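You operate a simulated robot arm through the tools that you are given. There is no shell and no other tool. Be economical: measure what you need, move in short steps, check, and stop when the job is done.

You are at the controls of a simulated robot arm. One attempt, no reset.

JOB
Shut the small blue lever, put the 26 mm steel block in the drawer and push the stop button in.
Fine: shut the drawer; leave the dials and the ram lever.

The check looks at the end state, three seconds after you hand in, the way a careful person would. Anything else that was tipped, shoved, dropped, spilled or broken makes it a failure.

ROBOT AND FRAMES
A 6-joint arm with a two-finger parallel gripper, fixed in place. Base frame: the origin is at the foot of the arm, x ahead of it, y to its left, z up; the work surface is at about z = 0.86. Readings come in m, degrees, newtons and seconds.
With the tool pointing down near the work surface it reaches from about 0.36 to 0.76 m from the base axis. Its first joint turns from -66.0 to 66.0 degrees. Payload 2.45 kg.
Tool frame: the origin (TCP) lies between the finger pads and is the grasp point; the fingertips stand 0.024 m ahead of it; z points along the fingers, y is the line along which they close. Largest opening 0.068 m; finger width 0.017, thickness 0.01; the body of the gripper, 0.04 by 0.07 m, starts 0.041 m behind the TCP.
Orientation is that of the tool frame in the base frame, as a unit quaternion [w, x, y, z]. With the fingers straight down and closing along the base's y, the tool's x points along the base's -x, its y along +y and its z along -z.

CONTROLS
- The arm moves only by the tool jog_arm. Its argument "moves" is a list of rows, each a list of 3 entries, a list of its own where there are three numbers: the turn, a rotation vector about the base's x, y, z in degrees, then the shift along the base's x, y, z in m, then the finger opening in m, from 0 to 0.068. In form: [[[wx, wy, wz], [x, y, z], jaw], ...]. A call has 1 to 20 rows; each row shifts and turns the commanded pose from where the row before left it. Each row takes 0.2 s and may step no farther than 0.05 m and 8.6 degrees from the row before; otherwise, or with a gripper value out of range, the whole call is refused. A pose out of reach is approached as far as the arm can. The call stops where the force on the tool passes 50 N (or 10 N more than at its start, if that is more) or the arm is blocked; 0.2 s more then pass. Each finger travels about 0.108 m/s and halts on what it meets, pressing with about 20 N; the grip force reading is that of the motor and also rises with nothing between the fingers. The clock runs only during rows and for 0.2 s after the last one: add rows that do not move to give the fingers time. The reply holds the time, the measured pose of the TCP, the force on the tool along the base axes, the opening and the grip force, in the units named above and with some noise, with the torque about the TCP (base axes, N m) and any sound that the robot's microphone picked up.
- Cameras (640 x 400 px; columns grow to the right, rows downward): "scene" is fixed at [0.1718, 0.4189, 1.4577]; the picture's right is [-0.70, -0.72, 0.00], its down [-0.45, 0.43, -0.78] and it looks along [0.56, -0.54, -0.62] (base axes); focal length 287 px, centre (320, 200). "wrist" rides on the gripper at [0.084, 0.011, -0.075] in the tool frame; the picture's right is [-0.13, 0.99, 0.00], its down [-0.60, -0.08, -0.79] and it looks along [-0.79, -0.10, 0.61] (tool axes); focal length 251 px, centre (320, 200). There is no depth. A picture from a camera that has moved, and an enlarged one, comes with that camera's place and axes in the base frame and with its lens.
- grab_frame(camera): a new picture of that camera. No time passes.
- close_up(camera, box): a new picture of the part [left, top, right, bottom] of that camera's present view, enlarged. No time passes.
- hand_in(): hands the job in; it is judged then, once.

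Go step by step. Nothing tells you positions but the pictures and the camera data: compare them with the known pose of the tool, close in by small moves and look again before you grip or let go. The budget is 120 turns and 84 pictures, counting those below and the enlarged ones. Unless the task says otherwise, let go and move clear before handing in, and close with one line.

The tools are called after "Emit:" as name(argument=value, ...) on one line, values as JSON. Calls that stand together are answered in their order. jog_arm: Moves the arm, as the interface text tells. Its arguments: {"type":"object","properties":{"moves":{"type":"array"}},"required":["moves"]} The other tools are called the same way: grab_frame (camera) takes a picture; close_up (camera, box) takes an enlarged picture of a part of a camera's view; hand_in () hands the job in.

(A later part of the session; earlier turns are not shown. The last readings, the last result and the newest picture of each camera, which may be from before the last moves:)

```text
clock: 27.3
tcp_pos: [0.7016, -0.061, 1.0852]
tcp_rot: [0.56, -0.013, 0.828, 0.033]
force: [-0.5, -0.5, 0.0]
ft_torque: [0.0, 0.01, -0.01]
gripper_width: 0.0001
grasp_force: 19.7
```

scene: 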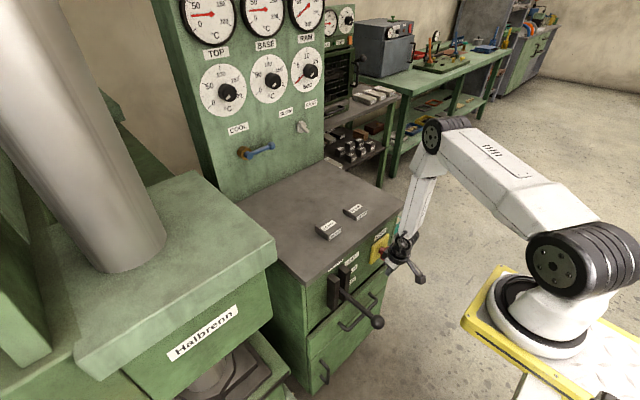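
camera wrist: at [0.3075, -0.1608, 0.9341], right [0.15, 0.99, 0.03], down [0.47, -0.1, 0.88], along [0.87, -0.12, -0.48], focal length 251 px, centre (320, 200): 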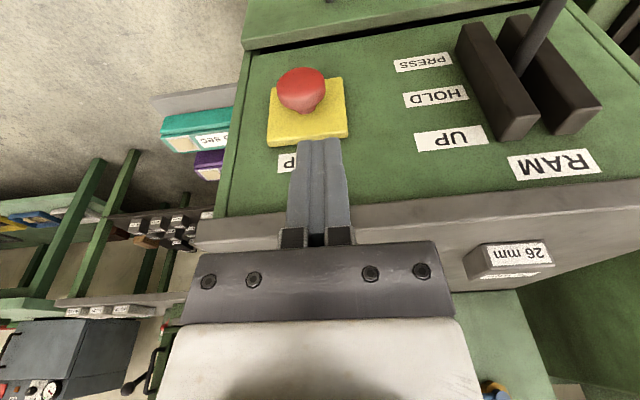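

The wrist is now bent past straight (tilt about 68°). I'll swing around the right side of the cabinet, at a safe height, so I can come down and in front of the drawer with the wrist well back.

Emit:
jog_arm(moves=[[[0, 0, -4], [-0.0102, -0.0485, 0], 0], [[0, 0, -4], [-0.0132, -0.0471, 0], 0], [[0, 0, -4], [-0.0164, -0.0457, 0], 0], [[0, 0, -4], [-0.0195, -0.0443, 0], 0], [[0, 0, -4], [-0.0224, -0.0425, 0], 0], [[0, 0, -4], [-0.0252, -0.0406, 0], 0], [[0, 0, -4], [-0.0278, -0.0385, 0], 0], [[0, 0, -4], [-0.0302, -0.0362, 0], 0], [[0, 0, -4], [-0.0326, -0.0338, 0], 0], [[0, 0, -4], [-0.0346, -0.0313, 0], 0]])

Emit:
grab_frame(camera="scene")

Emit:
grab_frame(camera="wrist")

```text
clock: 29.5
tcp_pos: [0.4655, -0.4736, 1.0842]
tcp_rot: [0.536, 0.271, 0.783, -0.161]
force: [0.1, 0.0, 0.0]
ft_torque: [-0.01, 0.03, 0.03]
gripper_width: 0.0
grasp_force: 19.9
```

```text
41 pictures are left
```

scene: 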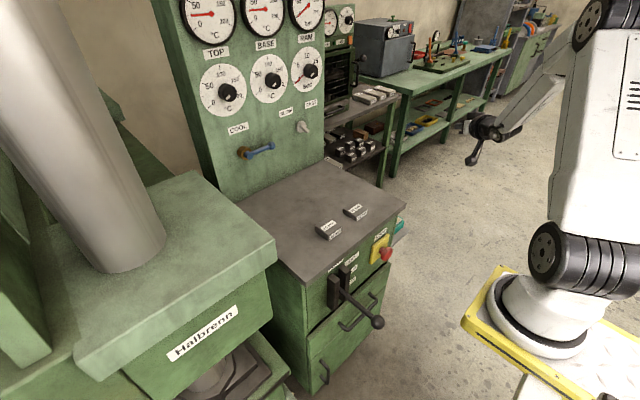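

```text
40 pictures are left
camera wrist: at [0.3913, -0.403, 1.0369], right [0.63, 0.76, 0.16], down [-0.48, 0.21, 0.85], along [0.62, -0.61, 0.5], focal length 251 px, centre (320, 200)
```

wrist: 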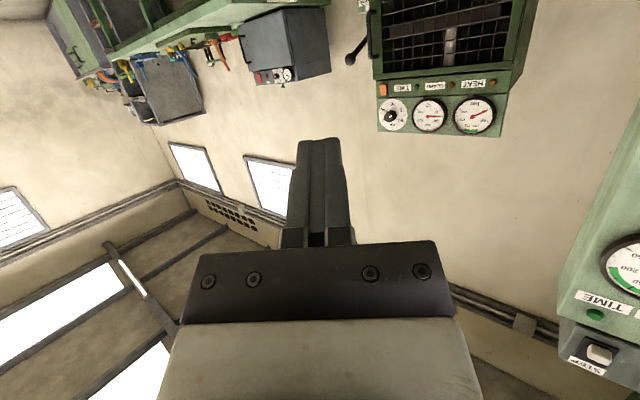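

The swing worked and the space below is clear. I'll go straight down here to drawer height, reducing the tilt slightly.

Emit:
jog_arm(moves=[[[0.85, 0.85, 0], [-0.0045, 0.0045, -0.045], 0], [[0.85, 0.85, 0], [-0.0045, 0.0045, -0.045], 0], [[0.85, 0.85, 0], [-0.0045, 0.0045, -0.045], 0], [[0.85, 0.85, 0], [-0.0045, 0.0045, -0.045], 0], [[0.85, 0.85, 0], [-0.0045, 0.0045, -0.045], 0], [[0.85, 0.85, 0], [-0.0045, 0.0045, -0.045], 0], [[0.85, 0.85, 0], [-0.0045, 0.0045, -0.045], 0], [[0.85, 0.85, 0], [-0.0045, 0.0045, -0.045], 0], [[0.85, 0.85, 0], [-0.0045, 0.0045, -0.045], 0], [[0.85, 0.85, 0], [-0.0045, 0.0045, -0.045], 0], [[0.85, 0.85, 0], [-0.0045, 0.0045, -0.045], 0]])

Emit:
grab_frame(camera="scene")

```text
clock: 31.9
tcp_pos: [0.4187, -0.4208, 0.5931]
tcp_rot: [0.448, 0.3, 0.834, -0.118]
force: [0.0, 0.2, 0.8]
ft_torque: [-0.01, 0.04, -0.02]
gripper_width: 0.0001
grasp_force: 20.0
```

```text
39 pictures are left
```

scene: 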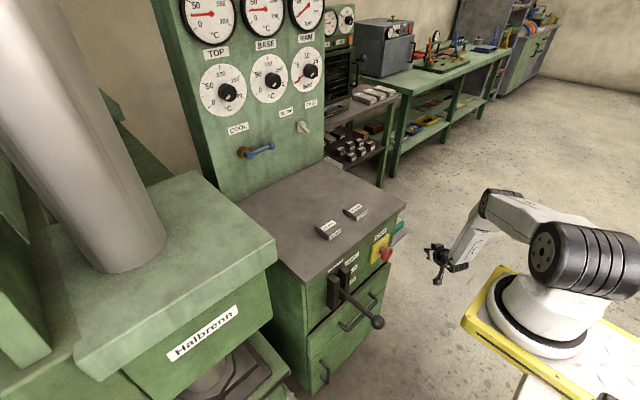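

Now I'll slide left along the front of the cabinet to a point above and in front of the drawer handle, turning the tool to face it squarely.

Emit:
jog_arm(moves=[[[0, 0, 3.85], [-0.0032, 0.038, 0], 0], [[0, 0, 3.85], [-0.0032, 0.038, 0], 0], [[0, 0, 3.85], [-0.0032, 0.038, 0], 0], [[0, 0, 3.85], [-0.0032, 0.038, 0], 0], [[0, 0, 3.85], [-0.0032, 0.038, 0], 0], [[0, 0, 3.85], [-0.0032, 0.038, 0], 0], [[0, 0, 3.85], [-0.0032, 0.038, 0], 0], [[0, 0, 3.85], [-0.0032, 0.038, 0], 0], [[0, 0, 3.85], [-0.0032, 0.037, 0], 0]])

Emit:
grab_frame(camera="wrist")

Emit:
grab_frame(camera="scene")

```text
clock: 33.9
tcp_pos: [0.4707, -0.1844, 0.5097]
tcp_rot: [0.462, 0.037, 0.886, 0.024]
force: [-0.3, -0.6, 0.0]
ft_torque: [-0.02, 0.0, -0.01]
gripper_width: 0.0001
grasp_force: 20.5
out of reach, approached as far as the arm can: row 2, 3, 4, 5, 6, 7, 8, 9
```

```text
38 pictures are left
camera wrist: at [0.3609, -0.1675, 0.4861], right [0.12, 0.98, 0.18], down [-0.31, -0.14, 0.94], along [0.94, -0.17, 0.29], focal length 251 px, centre (320, 200)
```

wrist: 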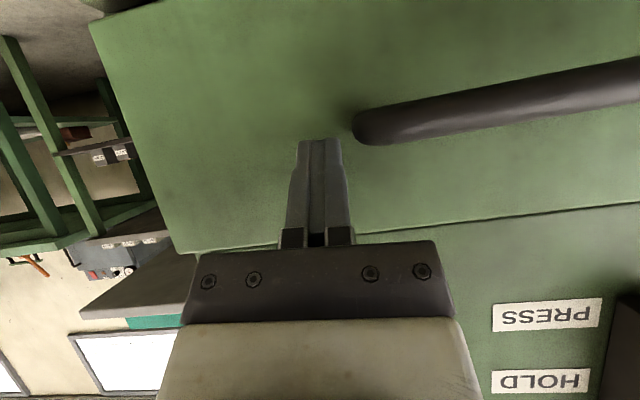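

```text
37 pictures are left
```

scene: 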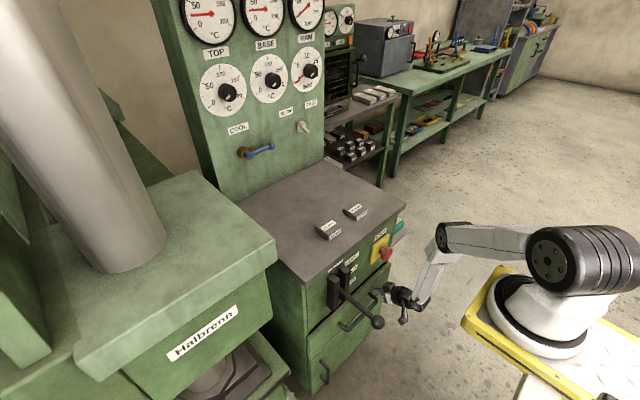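

The arm could not hold that much tilt this close (the wrist bend seems limited to ~50°) and drifted, fortunately touching nothing. A tilt of about 30° should be in range here; I'll back off, raise and reduce the tilt.

Emit:
jog_arm(moves=[[[0, 8.3, 0], [-0.016, 0, 0.018], 0], [[0, 8.3, 0], [-0.016, 0, 0.018], 0], [[0, 8.3, 0], [-0.016, 0, 0.018], 0]])

Emit:
grab_frame(camera="wrist")

```text
clock: 34.7
tcp_pos: [0.4515, -0.2078, 0.5432]
tcp_rot: [0.258, 0.041, 0.965, 0.018]
force: [-0.8, -0.1, -0.1]
ft_torque: [-0.04, 0.01, -0.01]
gripper_width: 0.0
grasp_force: 20.4
out of reach, approached as far as the arm can: row 1, 2, 3
```

```text
36 pictures are left
camera wrist: at [0.3412, -0.1911, 0.5681], right [0.18, 0.98, 0.12], down [0.12, -0.14, 0.98], along [0.98, -0.17, -0.14], focal length 251 px, centre (320, 200)
```

wrist: 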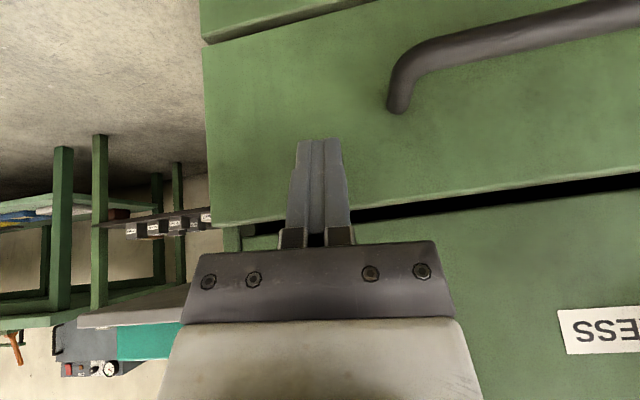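

Working out the failures: the forearm can't lean back past vertical, so close in I need the wrist out at radius ≥0.4, and some sideways lean to keep the wrist bent. I'll lean the tool sideways (fingers pointing down and a bit to +y) and move to above the handle bar at y≈-0.02.

Emit:
jog_arm(moves=[[[6, 2.6, 0], [0.012, 0.03, 0.01], 0], [[6, 2.6, 0], [0, 0.038, 0.005], 0], [[6, 2.6, 0], [0, 0.038, 0], 0], [[6, 2.6, 0], [0, 0.038, 0], 0], [[6, 2.6, 0], [0, 0.038, 0], 0]])

Emit:
grab_frame(camera="wrist")

Emit:
grab_frame(camera="scene")

```text
clock: 35.9
tcp_pos: [0.4622, -0.0293, 0.5583]
tcp_rot: [0.131, 0.109, 0.951, 0.257]
force: [-0.1, -0.1, 0.7]
ft_torque: [-0.03, 0.01, -0.04]
gripper_width: 0.0
grasp_force: 20.0
```

```text
35 pictures are left
camera wrist: at [0.362, -0.0327, 0.6115], right [0.26, 0.8, 0.54], down [0.32, -0.6, 0.74], along [0.91, -0.02, -0.41], focal length 251 px, centre (320, 200)
```

wrist: 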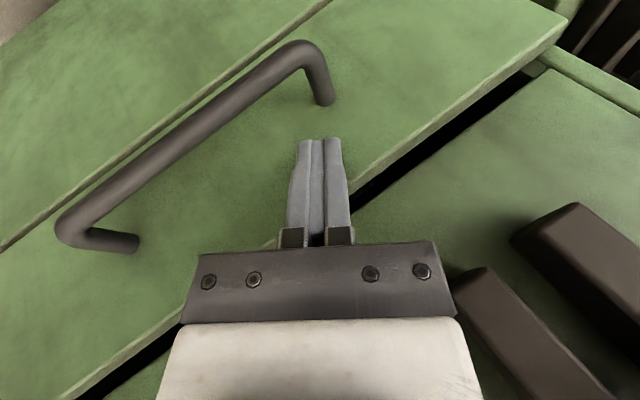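

```text
34 pictures are left
```

scene: 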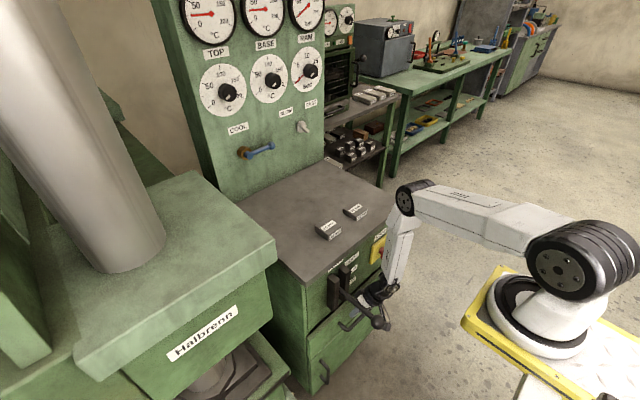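

The handle bar is clearly seen: x≈0.467, z≈0.48, y from -0.17 to 0.01, with a ~3 cm gap to the drawer face at x≈0.502. I'll move the closed fingers over the gap and lower them behind the bar.

Emit:
jog_arm(moves=[[[0, 0, 0], [0.018, 0, 0], 0], [[0, 0, 0], [0, -0.005, -0.025], 0], [[0, 0, 0], [0, 0, -0.02], 0]])

Emit:
grab_frame(camera="wrist")

```text
clock: 36.7
tcp_pos: [0.4834, -0.0337, 0.5197]
tcp_rot: [0.132, 0.105, 0.95, 0.264]
force: [-26.9, -2.1, 51.5]
ft_torque: [-2.13, -1.72, -1.19]
gripper_width: 0.0
grasp_force: 20.1
stopped in row 3: the force on the tool passed its limit at 109 N (the readings are from after the stop); the commanded pose is now the measured one
```

```text
33 pictures are left
camera wrist: at [0.3818, -0.0371, 0.5723], right [0.25, 0.8, 0.55], down [0.31, -0.6, 0.73], along [0.92, -0.01, -0.4], focal length 251 px, centre (320, 200)
```

wrist: 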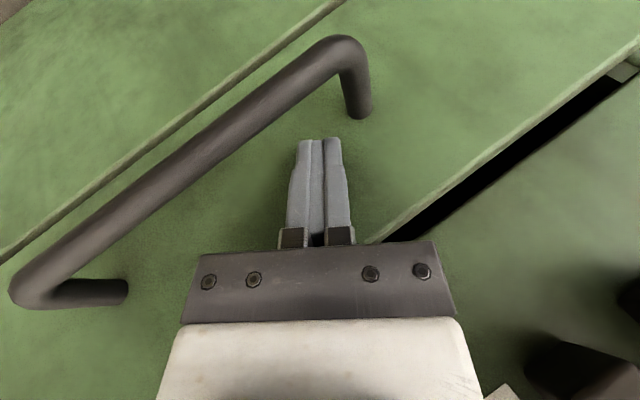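

The gripper's palm touched the drawer front's top edge (about x 0.494, z 0.565). I'll lift off, tilt forward ~17° more so the palm stays back, and try again.

Emit:
jog_arm(moves=[[[0, 0, 0], [-0.005, 0, 0.03], 0], [[0, -8.5, 0], [-0.01, 0, 0], 0], [[0, -8.5, 0], [0, 0, 0], 0]])

Emit:
grab_frame(camera="wrist")

```text
clock: 37.5
tcp_pos: [0.4695, -0.0332, 0.5471]
tcp_rot: [0.272, 0.066, 0.92, 0.273]
force: [0.2, -0.2, 0.4]
ft_torque: [0.02, 0.03, 0.0]
gripper_width: 0.0001
grasp_force: 19.3
```

```text
32 pictures are left
camera wrist: at [0.3569, -0.0373, 0.5681], right [0.08, 0.8, 0.59], down [0.08, -0.6, 0.8], along [0.99, -0.02, -0.12], focal length 251 px, centre (320, 200)
```

wrist: 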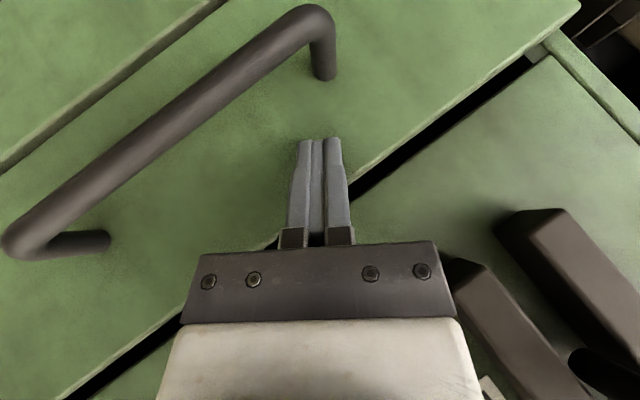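

That tilt is reachable and the palm is now well back. I'll lower the fingertips behind the bar.

Emit:
jog_arm(moves=[[[0, 0, 0], [0.01, 0, 0], 0], [[0, 0, 0], [0, 0, -0.02], 0], [[0, 0, 0], [0, 0, -0.02], 0], [[0, 0, 0], [0, 0, -0.018], 0]])

Emit:
grab_frame(camera="wrist")

```text
clock: 38.6
tcp_pos: [0.4802, -0.033, 0.4953]
tcp_rot: [0.276, 0.064, 0.918, 0.278]
force: [-16.8, -7.6, 32.3]
ft_torque: [-0.2, 0.69, 0.54]
gripper_width: 0.0
grasp_force: 19.7
stopped in row 4: the force on the tool passed its limit at 89 N (the readings are from after the stop); the commanded pose is now the measured one
```

```text
31 pictures are left
camera wrist: at [0.3673, -0.0365, 0.5139], right [0.07, 0.8, 0.6], down [0.08, -0.61, 0.79], along [0.99, -0.01, -0.11], focal length 251 px, centre (320, 200)
```

wrist: 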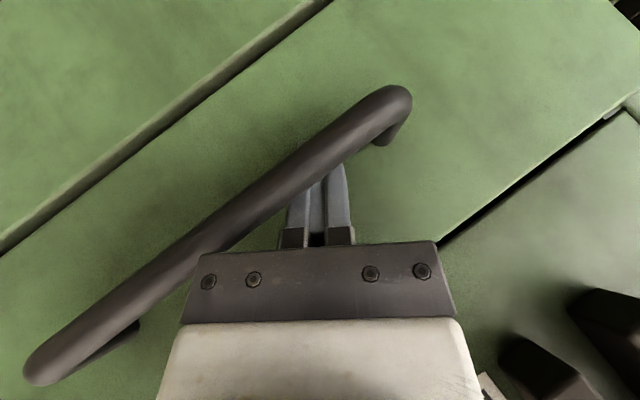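

The fingers are behind the bar. I'll ease up a touch and pull the drawer gently toward me.

Emit:
jog_arm(moves=[[[0, 0, 0], [-0.006, 0, 0.003], 0], [[0, 0, 0], [-0.01, -0.003, 0], 0], [[1, 1, 0], [-0.01, -0.006, 0], 0], [[1, 1, 0], [-0.01, -0.006, 0], 0], [[1, 1, 0], [-0.01, -0.006, 0], 0]])

Emit:
grab_frame(camera="wrist")

```text
clock: 39.8
tcp_pos: [0.4352, -0.052, 0.4958]
tcp_rot: [0.247, 0.079, 0.918, 0.3]
force: [-0.4, 0.3, -0.2]
ft_torque: [0.01, -0.01, -0.01]
gripper_width: 0.0
grasp_force: 19.9
```

```text
30 pictures are left
camera wrist: at [0.3226, -0.0579, 0.5219], right [0.11, 0.76, 0.64], down [0.12, -0.65, 0.75], along [0.99, 0.0, -0.17], focal length 251 px, centre (320, 200)
```

wrist: 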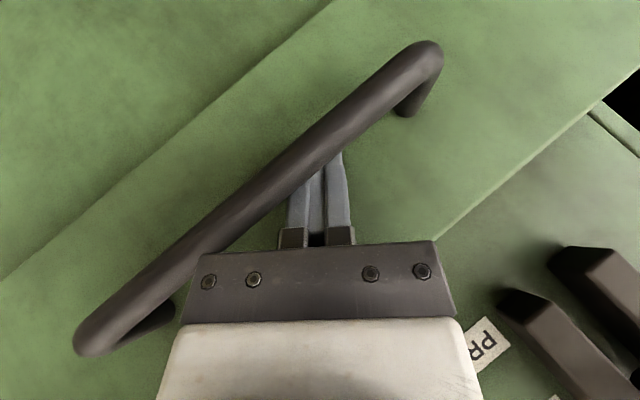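

The drawer is sliding out with little force. I'll pull a bit further.

Emit:
jog_arm(moves=[[[1, 1, 0], [-0.01, -0.01, 0], 0], [[1, 1, 0], [-0.01, -0.01, 0], 0], [[1, 1, 0], [-0.01, -0.01, 0], 0]])

Emit:
grab_frame(camera="scene")

Emit:
grab_frame(camera="wrist")

```text
clock: 40.6
tcp_pos: [0.4032, -0.0833, 0.495]
tcp_rot: [0.222, 0.092, 0.916, 0.321]
force: [0.7, 0.0, -0.2]
ft_torque: [-0.02, -0.01, 0.01]
gripper_width: 0.0002
grasp_force: 19.7
```

```text
29 pictures are left
```

scene: 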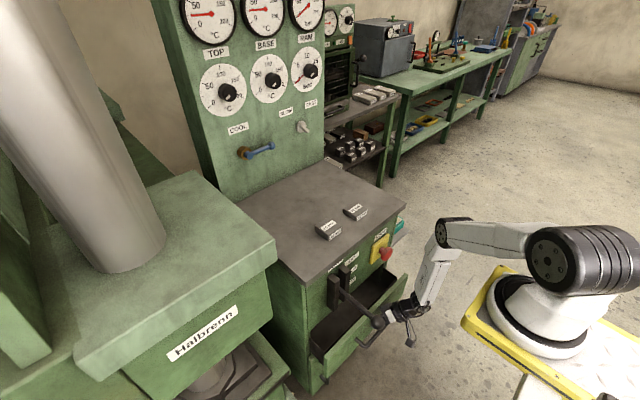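

```text
28 pictures are left
camera wrist: at [0.2932, -0.0907, 0.5262], right [0.14, 0.73, 0.67], down [0.16, -0.68, 0.71], along [0.98, 0.01, -0.22], focal length 251 px, centre (320, 200)
```

wrist: 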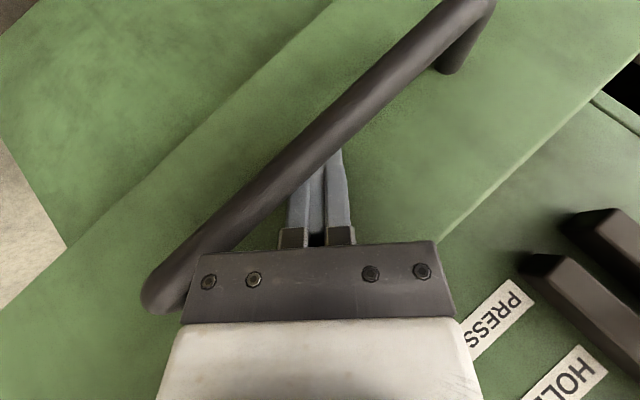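

The drawer is open about 7 cm. I'll pull 4 cm more for room.

Emit:
jog_arm(moves=[[[1, 1, 0], [-0.01, -0.012, 0], 0], [[1, 1, 0], [-0.01, -0.012, 0], 0], [[1, 1, 0], [-0.01, -0.012, 0], 0], [[1, 1, 0], [-0.01, -0.012, 0], 0]])

Emit:
close_up(camera="scene", box=[280, 240, 440, 400])

```text
clock: 41.6
tcp_pos: [0.3589, -0.1194, 0.497]
tcp_rot: [0.185, 0.106, 0.908, 0.362]
force: [-1.9, 2.6, 7.1]
ft_torque: [-0.07, -1.36, -0.52]
gripper_width: 0.0
grasp_force: 19.7
stopped in row 4: the force on the tool passed its limit at 57 N (the readings are from after the stop); the commanded pose is now the measured one
```

```text
2.50 times, centred on (360, 320) of scene
camera zoom: at [0.1716, 0.419, 1.4577], right [-0.7, -0.72, 0.0], down [-0.45, 0.43, -0.78], along [0.56, -0.54, -0.62], focal length 718 px, centre (220, -100)
```

zoom: 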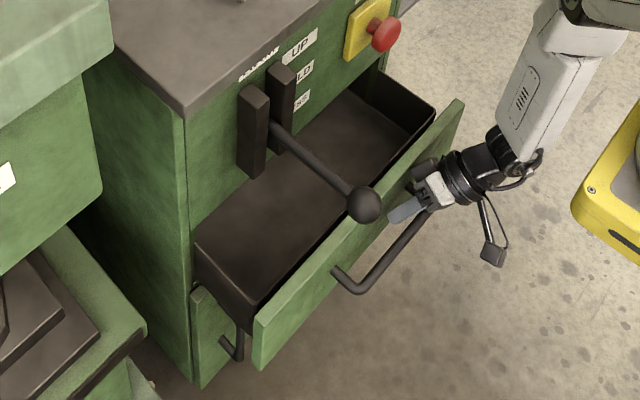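

The drawer is open about 11 cm and the ram lever untouched. I'll lift the fingers out of the handle and rise in front of the cabinet with the tool leaning outward.

Emit:
jog_arm(moves=[[[0, 0, 0], [-0.002, -0.002, 0.02], 0], [[0, 0, 0], [-0.002, -0.01, 0.03], 0], [[0, 0, 0], [0.0, -0.02, 0.04], 0], [[0, 0, 0], [0.005, -0.02, 0.04], 0], [[0, 0, 0], [0.01, -0.02, 0.04], 0]])

Emit:
grab_frame(camera="scene")

```text
clock: 42.8
tcp_pos: [0.3702, -0.1941, 0.6702]
tcp_rot: [0.184, 0.107, 0.908, 0.361]
force: [-0.3, 0.6, 0.1]
ft_torque: [0.01, -0.01, -0.04]
gripper_width: 0.0002
grasp_force: 20.4
```

```text
26 pictures are left
```

scene: 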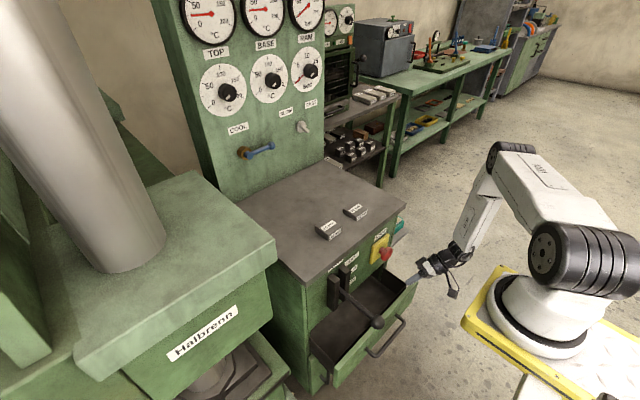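

Clear of the drawer, which is open enough for the block. I'll keep rising to table height plus margin.

Emit:
jog_arm(moves=[[[0, 0, 0], [0.004, -0.01, 0.045], 0], [[0, 0, 0], [0.004, -0.01, 0.045], 0], [[0, 0, 0], [0.004, 0, 0.045], 0], [[0, 0, 0], [0.004, 0, 0.045], 0], [[0, 0, 0], [0.004, 0, 0.045], 0], [[0, 0, 0], [0.004, 0, 0.045], 0], [[0, 0, 0], [0.004, 0, 0.045], 0]])

```text
clock: 44.4
tcp_pos: [0.3992, -0.2102, 0.983]
tcp_rot: [0.185, 0.107, 0.908, 0.361]
force: [-0.2, -0.6, 0.7]
ft_torque: [-0.02, 0.02, -0.01]
gripper_width: 0.0
grasp_force: 20.0
```

Now I'll unlean the tool to about 45° forward tilt while moving over the 26 mm block, opening the fingers.

Emit:
jog_arm(moves=[[[-7.37, -3.5, -0.45], [0.026, 0.033, 0], 0.03], [[-7.37, -3.5, -0.45], [0.026, 0.033, 0], 0.068], [[-7.37, -3.5, -0.45], [0.026, 0.033, 0], 0.068], [[-7.37, -3.5, -0.45], [0.026, 0.033, 0], 0.068], [[-7.37, -3.5, -0.45], [0.026, 0.033, 0], 0.068], [[-7.37, -3.5, -0.45], [0.026, 0.031, 0], 0.068]])

Emit:
grab_frame(camera="wrist")

Emit:
grab_frame(camera="scene")

```text
clock: 45.8
tcp_pos: [0.5537, -0.0368, 0.9819]
tcp_rot: [0.375, -0.022, 0.927, 0.006]
force: [0.6, -1.0, -0.5]
ft_torque: [0.02, -0.01, 0.01]
gripper_width: 0.0678
grasp_force: 0.1
out of reach, approached as far as the arm can: row 6
```

```text
25 pictures are left
camera wrist: at [0.4391, -0.0313, 0.9789], right [0.05, 1.0, 0.09], down [-0.12, -0.08, 0.99], along [0.99, -0.06, 0.11], focal length 251 px, centre (320, 200)
```

wrist: 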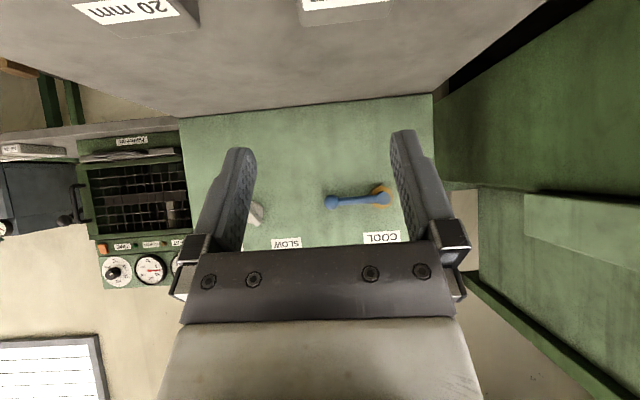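

```text
24 pictures are left
```

scene: 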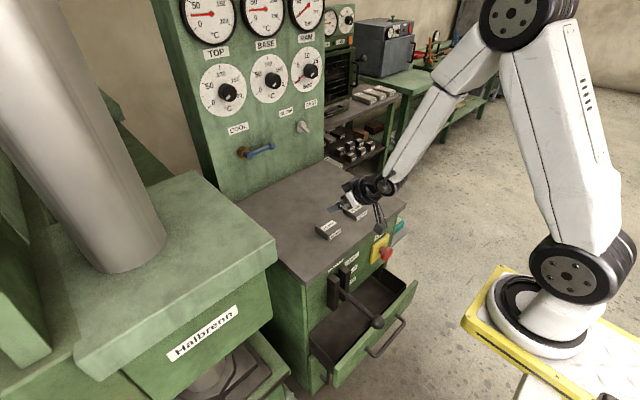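

The tool is at about 44° tilt with fingers open. The block is centred at (0.587, -0.0145), top 0.886, turned about -1.6°; I'll align above it and descend part way.

Emit:
jog_arm(moves=[[[0, 0, -2], [0.01, 0.011, -0.02], 0.068], [[0, 0, -2], [0.01, 0.011, -0.02], 0.068], [[0, 0, 0], [0.005, 0, -0.01], 0.068]])

Emit:
close_up(camera="scene", box=[290, 150, 418, 250])

Emit:
grab_frame(camera="wrist")

```text
clock: 46.6
tcp_pos: [0.5777, -0.0759, 0.9436]
tcp_rot: [0.375, 0.017, 0.927, -0.004]
force: [-0.2, 0.4, -0.7]
ft_torque: [0.02, 0.0, 0.01]
gripper_width: 0.0681
grasp_force: 0.0
out of reach, approached as far as the arm can: row 1, 2, 3
```

```text
4.00 times, centred on (354, 200) of scene
camera zoom: at [0.1718, 0.4189, 1.4577], right [-0.7, -0.72, 0.0], down [-0.45, 0.43, -0.78], along [0.56, -0.54, -0.62], focal length 1148 px, centre (184, 200)
```

zoom: 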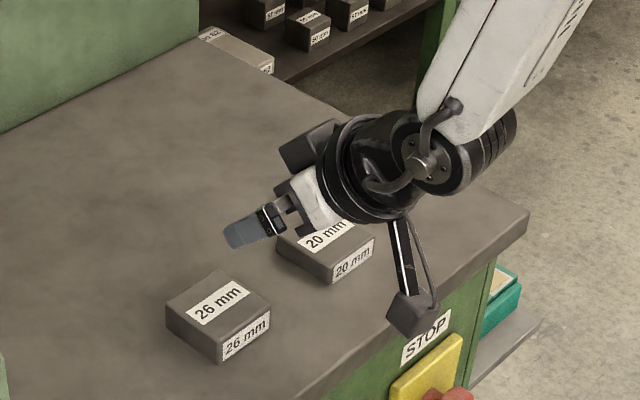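

```text
22 pictures are left
camera wrist: at [0.4651, -0.0627, 0.9408], right [0.13, 0.99, 0.1], down [-0.12, -0.08, 0.99], along [0.98, -0.14, 0.11], focal length 251 px, centre (320, 200)
```

wrist: 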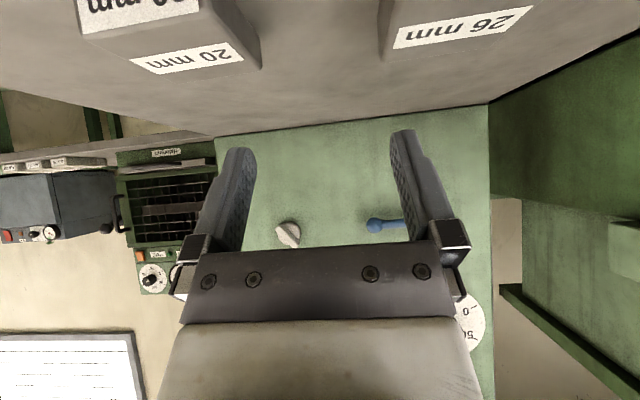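

This wrist branch runs into a joint limit, so I'll unwind it via the sideways lean and instead grip the block with fingers closing along x and the tool leaning 25° sideways. That same pose also works over the drawer. I'll reorient well above the table.

Emit:
jog_arm(moves=[[[7.37, 3.19, 1.03], [-0.016, -0.016, 0.01], 0.068], [[7.37, 3.19, 1.03], [-0.016, -0.016, 0.01], 0.068], [[7.37, 3.19, 1.03], [-0.016, -0.016, 0.01], 0.068], [[7.37, 3.19, 1.03], [-0.016, -0.016, 0.01], 0.068], [[7.37, 3.19, 1.03], [-0.016, -0.016, 0.01], 0.068], [[7.37, 3.19, 1.03], [-0.016, -0.016, 0], 0.068], [[0.39, 5.74, -5.39], [0.0097, 0.0127, 0], 0.068], [[0.39, 5.74, -5.39], [0.0097, 0.0127, 0], 0.068], [[0.39, 5.74, -5.39], [0.0097, 0.0127, 0], 0.068], [[0.39, 5.74, -5.39], [0.0097, 0.0127, 0], 0.068], [[0.39, 5.74, -5.39], [0.0097, 0.0127, 0], 0.068], [[0.39, 5.74, -5.39], [0.0097, 0.0127, 0], 0.068], [[0.39, 5.74, -5.39], [0.0097, 0.0127, 0], 0.068], [[0.39, 5.74, -5.39], [0.0097, 0.0127, 0], 0.068], [[0.39, 5.74, -5.39], [0.0097, 0.0127, 0], 0.068], [[0.39, 5.74, -5.39], [0.0097, 0.0127, 0], 0.068], [[0.39, 5.74, -5.39], [0.0097, 0.0127, 0], 0.068]])

Emit:
grab_frame(camera="wrist")

```text
clock: 50.2
tcp_pos: [0.5908, -0.033, 0.9916]
tcp_rot: [-0.156, 0.688, 0.693, 0.147]
force: [-0.3, 0.6, 0.6]
ft_torque: [-0.03, -0.02, 0.01]
gripper_width: 0.068
grasp_force: 0.1
```

```text
21 pictures are left
camera wrist: at [0.6009, 0.011, 1.0972], right [0.99, -0.11, -0.06], down [-0.07, -0.88, 0.47], along [-0.11, -0.46, -0.88], focal length 251 px, centre (320, 200)
```

wrist: 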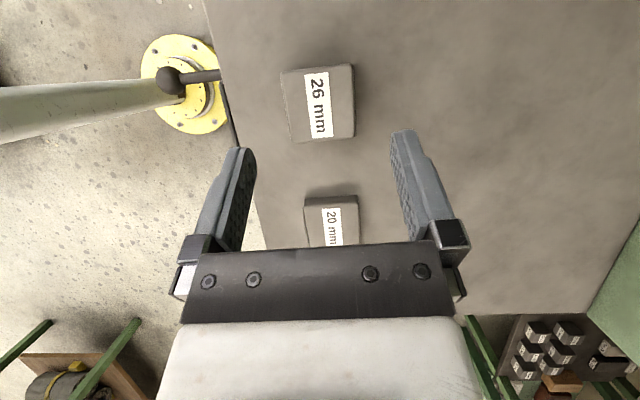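

The pose is fully reachable and the 26 mm block is clearly between the fingers: centre about (0.585, -0.0155). I'll descend around it.

Emit:
jog_arm(moves=[[[0, 0, 0], [-0.003, 0.006, -0.04], 0.068], [[0, 0, 0], [-0.003, 0.0065, -0.03], 0.068], [[0, 0, 0], [0, 0, -0.02], 0.068]])

Emit:
grab_frame(camera="wrist")

```text
clock: 51.0
tcp_pos: [0.5814, -0.0185, 0.8993]
tcp_rot: [-0.155, 0.688, 0.694, 0.147]
force: [-0.2, -0.6, 0.1]
ft_torque: [0.03, 0.01, -0.05]
gripper_width: 0.068
grasp_force: 0.1
```

```text
20 pictures are left
camera wrist: at [0.5914, 0.0254, 1.0041], right [0.99, -0.11, -0.06], down [-0.07, -0.88, 0.47], along [-0.11, -0.46, -0.88], focal length 251 px, centre (320, 200)
```

wrist: 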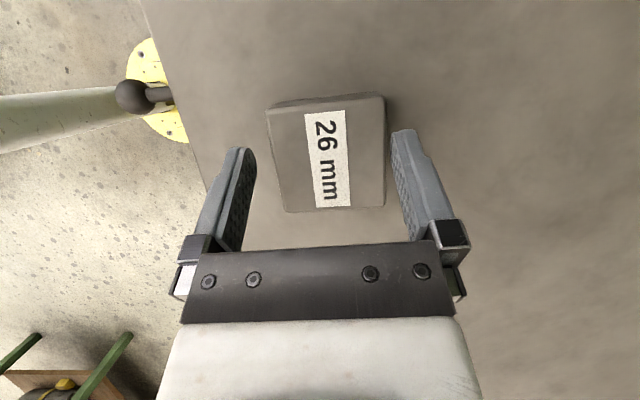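

The block sits between the fingers; I'll shift 3 mm in x, lower the last centimetre and close.

Emit:
jog_arm(moves=[[[0, 0, 0], [0.003, 0.002, -0.006], 0.068], [[0, 0, 0], [0, 0, -0.005], 0.068], [[0, 0, 0], [0, 0, 0], 0.045], [[0, 0, 0], [0, 0, 0], 0.03], [[0, 0, 0], [0, 0, 0], 0.03]])

Emit:
grab_frame(camera="wrist")

```text
clock: 52.2
tcp_pos: [0.5847, -0.0175, 0.8905]
tcp_rot: [-0.155, 0.688, 0.693, 0.148]
force: [-0.5, 1.8, 0.1]
ft_torque: [0.06, -0.13, -0.02]
gripper_width: 0.0561
grasp_force: 20.1
```

```text
19 pictures are left
camera wrist: at [0.5956, 0.0268, 0.995], right [0.99, -0.11, -0.06], down [-0.07, -0.88, 0.47], along [-0.11, -0.46, -0.88], focal length 251 px, centre (320, 200)
```

wrist: 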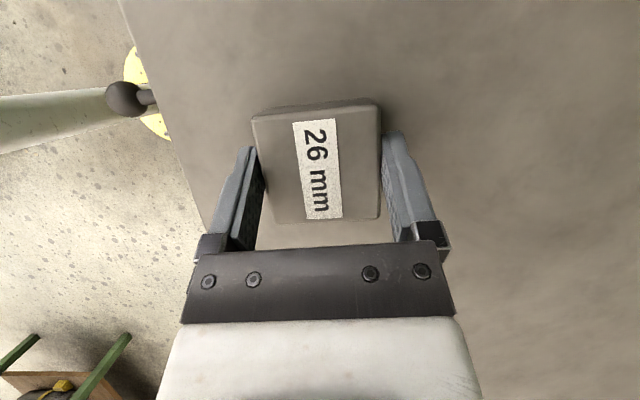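

Gripped at 56 mm opening. I'll lift and check that the block comes along.

Emit:
jog_arm(moves=[[[0, 0, 0], [0, 0, 0.01], 0.03], [[0, 0, 0], [0, 0, 0.03], 0.03], [[0, 0, 0], [0, 0, 0.04], 0.03], [[0, 0, 0], [-0.01, -0.01, 0.03], 0.03]])

Emit:
grab_frame(camera="scene")

```text
clock: 53.2
tcp_pos: [0.5755, -0.0284, 1.0005]
tcp_rot: [-0.155, 0.688, 0.693, 0.147]
force: [-0.7, 0.7, -6.5]
ft_torque: [-0.03, -0.01, -0.01]
gripper_width: 0.056
grasp_force: 19.8
```

```text
18 pictures are left
```

scene: 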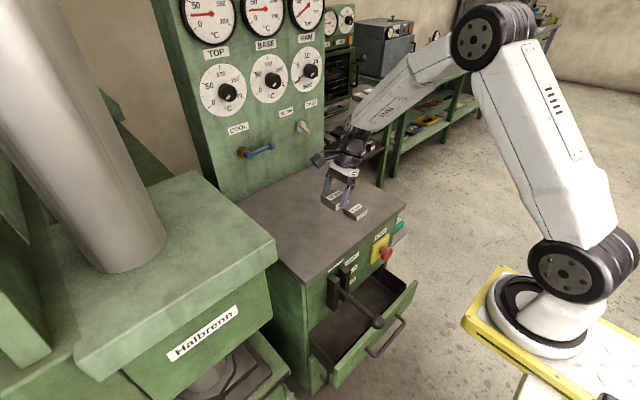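

The block is held (6.5 N). I'll carry it out over the front edge, then straight down in front of the button.

Emit:
jog_arm(moves=[[[0, 0, 0], [-0.0293, -0.0285, 0], 0.03], [[0, 0, 0], [-0.0293, -0.0285, 0], 0.03], [[0, 0, 0], [-0.0293, -0.0285, 0], 0.03], [[0, 0, 0], [-0.0293, -0.0285, 0], 0.03], [[0, 0, 0], [-0.0293, -0.0285, 0], 0.03], [[0, 0, 0], [-0.0293, -0.0285, 0], 0.03]])

```text
clock: 54.6
tcp_pos: [0.3999, -0.2058, 1.0002]
tcp_rot: [-0.155, 0.688, 0.694, 0.148]
force: [0.1, 0.1, -6.4]
ft_torque: [-0.01, 0.0, -0.02]
gripper_width: 0.0557
grasp_force: 20.3
```

On path. Now down, in stages.

Emit:
jog_arm(moves=[[[0, 0, 0], [0, 0, -0.045], 0.03], [[0, 0, 0], [0, 0, -0.045], 0.03], [[0, 0, 0], [0, 0, -0.045], 0.03], [[0, 0, 0], [0, 0, -0.045], 0.03]])

```text
clock: 55.6
tcp_pos: [0.4035, -0.2014, 0.8205]
tcp_rot: [-0.155, 0.688, 0.693, 0.148]
force: [0.3, -0.1, -7.1]
ft_torque: [-0.01, 0.03, 0.04]
gripper_width: 0.0561
grasp_force: 19.7
```

Emit:
jog_arm(moves=[[[0, 0, 0], [-0.003, 0, -0.045], 0.03], [[0, 0, 0], [0, 0, -0.045], 0.03], [[0, 0, 0], [0, 0, -0.045], 0.03], [[0, 0, 0], [0, 0, -0.045], 0.03], [[0, 0, 0], [0, 0, -0.012], 0.03]])

Emit:
grab_frame(camera="wrist")

Emit:
close_up(camera="scene", box=[280, 200, 440, 400])

```text
clock: 56.8
tcp_pos: [0.3944, -0.1995, 0.6305]
tcp_rot: [-0.155, 0.688, 0.693, 0.147]
force: [-1.0, 0.0, -6.2]
ft_torque: [0.02, 0.02, 0.03]
gripper_width: 0.0559
grasp_force: 19.9
```

```text
17 pictures are left
camera wrist: at [0.4046, -0.1553, 0.7356], right [0.99, -0.11, -0.06], down [-0.07, -0.88, 0.47], along [-0.11, -0.46, -0.88], focal length 251 px, centre (320, 200)
```

wrist: 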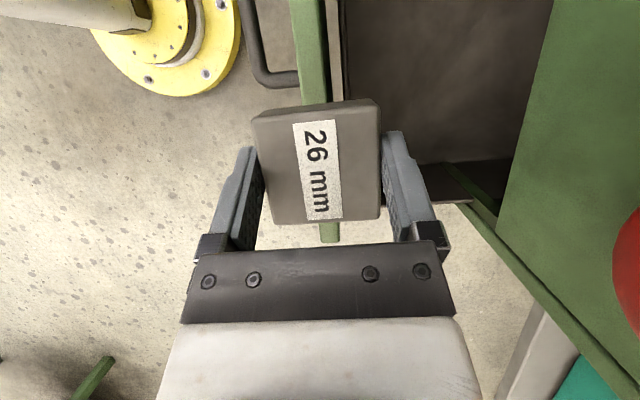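

```text
2.00 times, centred on (360, 300) of scene
camera zoom: at [0.1719, 0.4189, 1.4577], right [-0.7, -0.72, 0.0], down [-0.45, 0.43, -0.78], along [0.56, -0.54, -0.62], focal length 574 px, centre (240, 0)
```

zoom: 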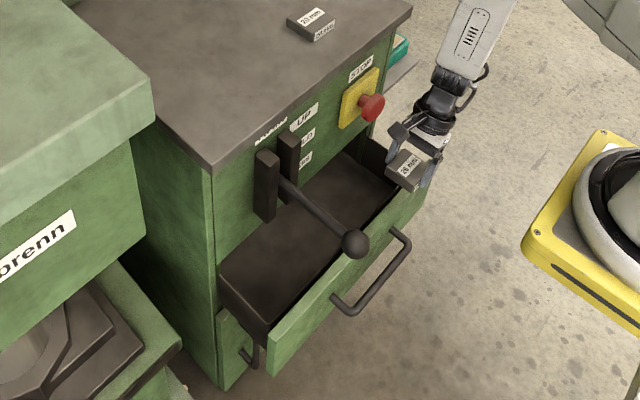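

The block hangs over the drawer front, well clear of button and ram lever. I'll slide left to y≈-0.045 and then in over the open drawer (interior x≈0.40–0.52).

Emit:
jog_arm(moves=[[[0, 0, 0], [0, 0.04, 0], 0.03], [[0, 0, 0], [0, 0.04, 0], 0.03], [[0, 0, 0], [0, 0.04, 0], 0.03], [[0, 0, 0], [0.003, 0.034, 0], 0.03], [[0, 0, 0], [0.03, 0, 0], 0.03], [[0, 0, 0], [0.03, 0, 0], 0.03]])

Emit:
grab_frame(camera="wrist")

Emit:
close_up(camera="scene", box=[280, 200, 440, 400])

```text
clock: 58.2
tcp_pos: [0.4576, -0.0462, 0.6291]
tcp_rot: [-0.156, 0.687, 0.694, 0.147]
force: [-0.5, -0.4, -7.3]
ft_torque: [0.01, 0.02, 0.02]
gripper_width: 0.056
grasp_force: 20.3
```

```text
15 pictures are left
camera wrist: at [0.4681, -0.0014, 0.7336], right [0.99, -0.11, -0.06], down [-0.06, -0.88, 0.47], along [-0.11, -0.46, -0.88], focal length 251 px, centre (320, 200)
```

wrist: 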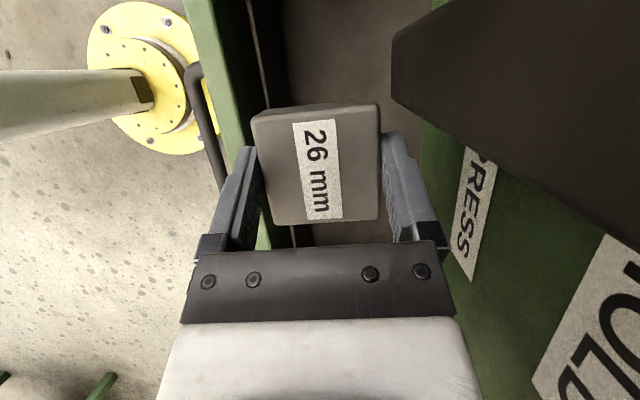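

```text
2.00 times, centred on (360, 300) of scene
camera zoom: at [0.1719, 0.4189, 1.4576], right [-0.7, -0.72, 0.0], down [-0.45, 0.43, -0.78], along [0.56, -0.54, -0.62], focal length 574 px, centre (240, 0)
```

zoom: 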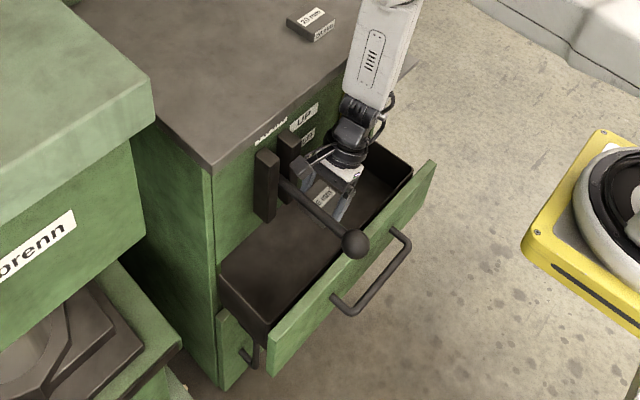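

The block is over the opening; I'll shift 7 mm further in and lower it into the drawer step by step.

Emit:
jog_arm(moves=[[[0, 0, 0], [0.007, 0, -0.02], 0.03], [[0, 0, 0], [0, 0, -0.03], 0.03], [[0, 0, 0], [0, 0, -0.03], 0.03], [[0, 0, 0], [0, 0, -0.02], 0.03]])

Emit:
grab_frame(camera="wrist")

```text
clock: 58.9
tcp_pos: [0.4624, -0.0467, 0.5806]
tcp_rot: [-0.161, 0.682, 0.697, 0.15]
force: [-9.8, -11.2, 1.8]
ft_torque: [1.83, -1.47, 0.24]
gripper_width: 0.056
grasp_force: 19.8
stopped in row 3: the force on the tool passed its limit at 94 N (the readings are from after the stop); the commanded pose is now the measured one
```

```text
13 pictures are left
camera wrist: at [0.4725, -0.0029, 0.6861], right [0.99, -0.09, -0.07], down [-0.05, -0.89, 0.46], along [-0.1, -0.45, -0.89], focal length 251 px, centre (320, 200)
```

wrist: 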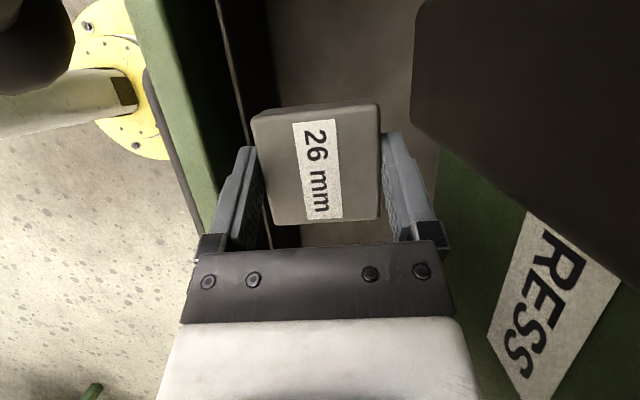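

The camera bracket on the wrist touched the ram lever's bracket plate. I'll move away from it (−y, −x) and up, and check the ram lever.

Emit:
jog_arm(moves=[[[0, 0, 0], [-0.006, -0.015, 0.0], 0.03], [[0, 0, 0], [-0.002, -0.012, 0.03], 0.03], [[0, 0, 0], [0, 0, 0.02], 0.03]])

Emit:
close_up(camera="scene", box=[280, 230, 440, 400])

```text
clock: 59.7
tcp_pos: [0.4564, -0.0688, 0.6325]
tcp_rot: [-0.16, 0.682, 0.697, 0.151]
force: [-0.3, -0.4, -5.8]
ft_torque: [0.0, -0.01, 0.03]
gripper_width: 0.0558
grasp_force: 20.1
```

```text
2.35 times, centred on (360, 315) of scene
camera zoom: at [0.1719, 0.4189, 1.4577], right [-0.7, -0.72, 0.0], down [-0.45, 0.43, -0.78], along [0.56, -0.54, -0.62], focal length 675 px, centre (226, -71)
```

zoom: 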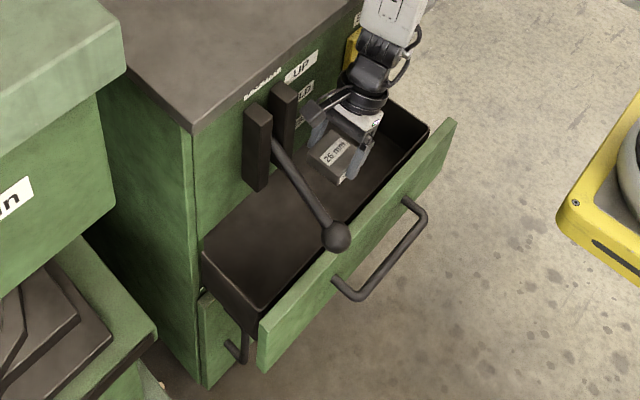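

The ram lever got pushed down by that contact (its ball moved from about pixel (378,322) to (367,331)); I must put it back where it was after placing the block. First I'll turn the tool -25° so wrist and camera bracket stay clear of both lever and button, and lower the block.

Emit:
jog_arm(moves=[[[0, 0, -8.4], [0.002, -0.001, 0.0], 0.03], [[0, 0, -8.4], [0.002, -0.001, 0], 0.03], [[0, 0, -8.4], [0, 0, 0], 0.03], [[0, 0, 0], [0, 0, -0.03], 0.03], [[0, 0, 0], [0, 0, -0.03], 0.03]])

Emit:
close_up(camera="scene", box=[280, 230, 440, 400])

```text
clock: 60.2
tcp_pos: [0.4492, -0.0668, 0.6303]
tcp_rot: [-0.155, 0.745, 0.627, 0.164]
force: [-2.5, -0.6, -7.2]
ft_torque: [0.0, -0.2, 0.08]
gripper_width: 0.0558
grasp_force: 19.8
stopped in row 2: the force on the tool passed its limit at 59 N (the readings are from after the stop); the commanded pose is now the measured one
```

```text
2.35 times, centred on (360, 315) of scene
camera zoom: at [0.1719, 0.4189, 1.4577], right [-0.7, -0.72, 0.0], down [-0.45, 0.43, -0.78], along [0.56, -0.54, -0.62], focal length 675 px, centre (226, -71)
```

zoom: 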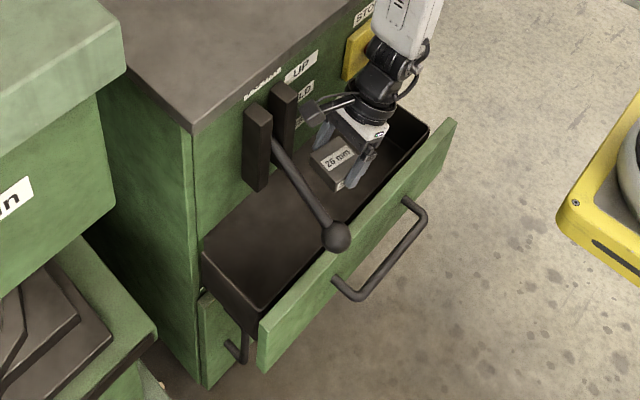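

Turning further presses the camera bracket toward the panel, so I'll keep this 11° turn, which is clear of everything, and lower in small steps.

Emit:
jog_arm(moves=[[[0, 0, 0], [-0.001, 0.0, -0.02], 0.03], [[0, 0, 0], [0, 0, -0.02], 0.03], [[0, 0, 0], [0, 0, -0.02], 0.03]])

Emit:
grab_frame(camera="wrist")

```text
clock: 61.0
tcp_pos: [0.4481, -0.0679, 0.572]
tcp_rot: [-0.155, 0.744, 0.628, 0.166]
force: [-10.8, -1.4, -0.6]
ft_torque: [0.47, -1.52, 0.58]
gripper_width: 0.0559
grasp_force: 19.8
```

```text
10 pictures are left
camera wrist: at [0.4671, -0.0291, 0.6772], right [0.96, -0.28, -0.08], down [-0.21, -0.87, 0.45], along [-0.19, -0.41, -0.89], focal length 251 px, centre (320, 200)
```

wrist: 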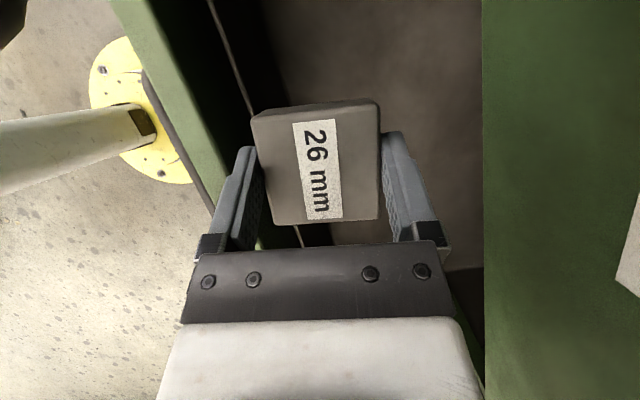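

The camera bracket is touching the ram bracket's near plate (its corner is at about (0.486, -0.012, 0.638)). I'll rise, shift to y≈-0.11, turn to -25° there, and look.

Emit:
jog_arm(moves=[[[0, 0, 0], [-0.006, -0.01, 0.01], 0.03], [[0, 0, 0], [0, -0.015, 0.03], 0.03], [[0, 0, 0], [0, -0.02, 0.01], 0.03], [[0, 0, -7], [0, 0, 0], 0.03], [[0, 0, -7], [0.008, 0, 0], 0.03], [[0, 0, 0], [0.006, 0, 0], 0.03]])

Emit:
grab_frame(camera="wrist")

```text
clock: 62.4
tcp_pos: [0.4552, -0.1116, 0.6217]
tcp_rot: [-0.132, 0.817, 0.531, 0.183]
force: [0.7, 1.3, -5.5]
ft_torque: [-0.02, 0.03, 0.01]
gripper_width: 0.0558
grasp_force: 20.1
```

```text
9 pictures are left
camera wrist: at [0.4829, -0.0793, 0.7268], right [0.86, -0.5, -0.08], down [-0.42, -0.79, 0.45], along [-0.29, -0.35, -0.89], focal length 251 px, centre (320, 200)
```

wrist: 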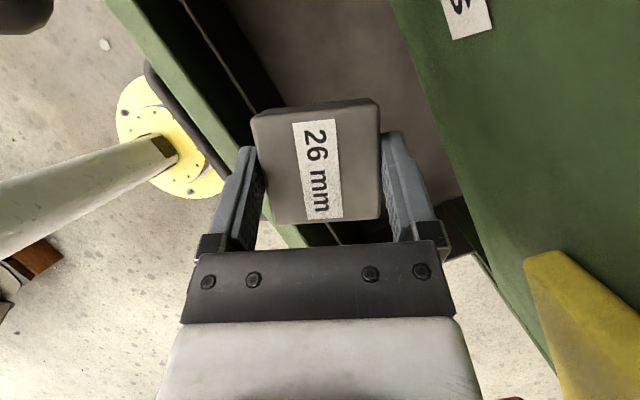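

Free and clear here. I'll move 8 mm in, lower the block just below the drawer's rim, and then draw it (and the drawer) a little toward me for more room.

Emit:
jog_arm(moves=[[[0, 0, 0], [0.008, 0.0, -0.02], 0.03], [[0, 0, 0], [0, 0, -0.03], 0.03], [[0, 0, 0], [0, 0, -0.02], 0.03], [[0, 0, 0], [0, 0, -0.01], 0.03]])

```text
clock: 63.4
tcp_pos: [0.4619, -0.1117, 0.5417]
tcp_rot: [-0.132, 0.817, 0.531, 0.184]
force: [-0.3, -0.1, -6.2]
ft_torque: [0.0, 0.01, -0.03]
gripper_width: 0.0557
grasp_force: 19.9
```

No contact so far; the block is inside the rim. Now draw toward me.

Emit:
jog_arm(moves=[[[0, 0, 0], [-0.01, 0.0, 0], 0.03], [[0, 0, 0], [-0.01, 0, 0], 0.03], [[0, 0, 0], [-0.01, 0, 0], 0.03], [[0, 0, 0], [0.004, 0, 0], 0.03]])

Emit:
close_up(camera="scene", box=[280, 230, 440, 400])

```text
clock: 64.4
tcp_pos: [0.4373, -0.1108, 0.5415]
tcp_rot: [-0.134, 0.816, 0.532, 0.183]
force: [0.9, -0.2, -6.4]
ft_torque: [-0.01, 0.02, 0.0]
gripper_width: 0.0558
grasp_force: 20.2
```

```text
2.35 times, centred on (360, 315) of scene
camera zoom: at [0.1719, 0.4189, 1.4577], right [-0.7, -0.72, 0.0], down [-0.45, 0.43, -0.78], along [0.56, -0.54, -0.62], focal length 675 px, centre (226, -71)
```

zoom: 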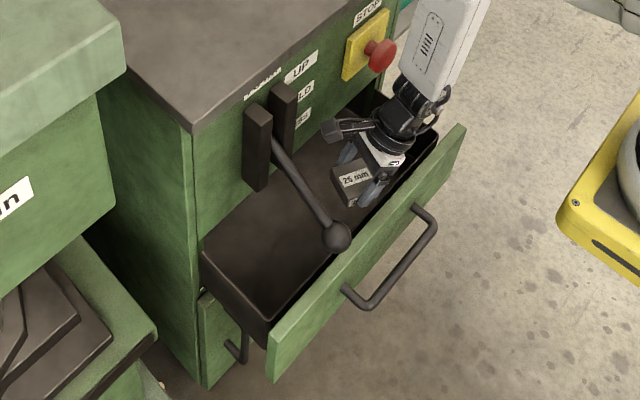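

The block pushed the drawer out another 2 cm and now hangs inside it. I'll lower it to the floor of the drawer.

Emit:
jog_arm(moves=[[[0, 0, 0], [0, 0.0, -0.02], 0.03], [[0, 0, 0], [0, 0, -0.015], 0.03], [[0, 0, 0], [0, 0, -0.01], 0.03]])

```text
clock: 64.9
tcp_pos: [0.441, -0.1118, 0.5262]
tcp_rot: [-0.137, 0.816, 0.529, 0.189]
force: [2.3, 2.6, 15.5]
ft_torque: [0.18, 0.82, -0.11]
gripper_width: 0.0558
grasp_force: 19.8
stopped in row 2: the force on the tool passed its limit at 90 N (the readings are from after the stop); the commanded pose is now the measured one
```

The palm landed on the drawer front's top edge, so I need the drawer a bit further out. I'll lift slightly, draw 3 cm more, then return inward and lower.

Emit:
jog_arm(moves=[[[0, 0, 0], [0, 0.0, 0.016], 0.03], [[0, 0, 0], [-0.012, 0, 0], 0.03], [[0, 0, 0], [-0.012, 0, 0], 0.03], [[0, 0, 0], [-0.012, 0, 0], 0.03], [[0, 0, 0], [0.012, 0, 0], 0.03], [[0, 0, 0], [0.014, 0, 0], 0.03], [[0, 0, 0], [0, 0, -0.016], 0.03], [[0, 0, 0], [0, 0, -0.012], 0.03]])

Emit:
close_up(camera="scene", box=[280, 230, 440, 400])

```text
clock: 66.7
tcp_pos: [0.4288, -0.1107, 0.5141]
tcp_rot: [-0.137, 0.816, 0.529, 0.189]
force: [0.0, -0.1, -5.7]
ft_torque: [-0.01, -0.03, 0.0]
gripper_width: 0.0559
grasp_force: 20.1
```

```text
2.35 times, centred on (360, 315) of scene
camera zoom: at [0.1719, 0.4189, 1.4577], right [-0.7, -0.72, 0.0], down [-0.45, 0.43, -0.78], along [0.56, -0.54, -0.62], focal length 675 px, centre (226, -71)
```

zoom: 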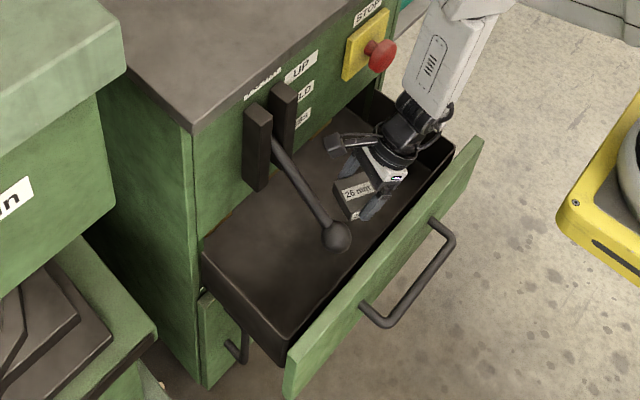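

Lots of room now and no contact. I'll continue lowering until the block rests on the drawer floor.

Emit:
jog_arm(moves=[[[0, 0, 0], [0, 0, -0.015], 0.03], [[0, 0, 0], [0, 0, -0.012], 0.03], [[0, 0, 0], [0, 0, -0.01], 0.03], [[0, 0, 0], [0, 0, -0.008], 0.03], [[0, 0, 0], [0, 0, -0.008], 0.03]])

```text
clock: 67.9
tcp_pos: [0.4276, -0.1115, 0.4621]
tcp_rot: [-0.136, 0.816, 0.529, 0.187]
force: [0.4, -0.2, -6.2]
ft_torque: [-0.03, -0.03, 0.01]
gripper_width: 0.0556
grasp_force: 20.5
```

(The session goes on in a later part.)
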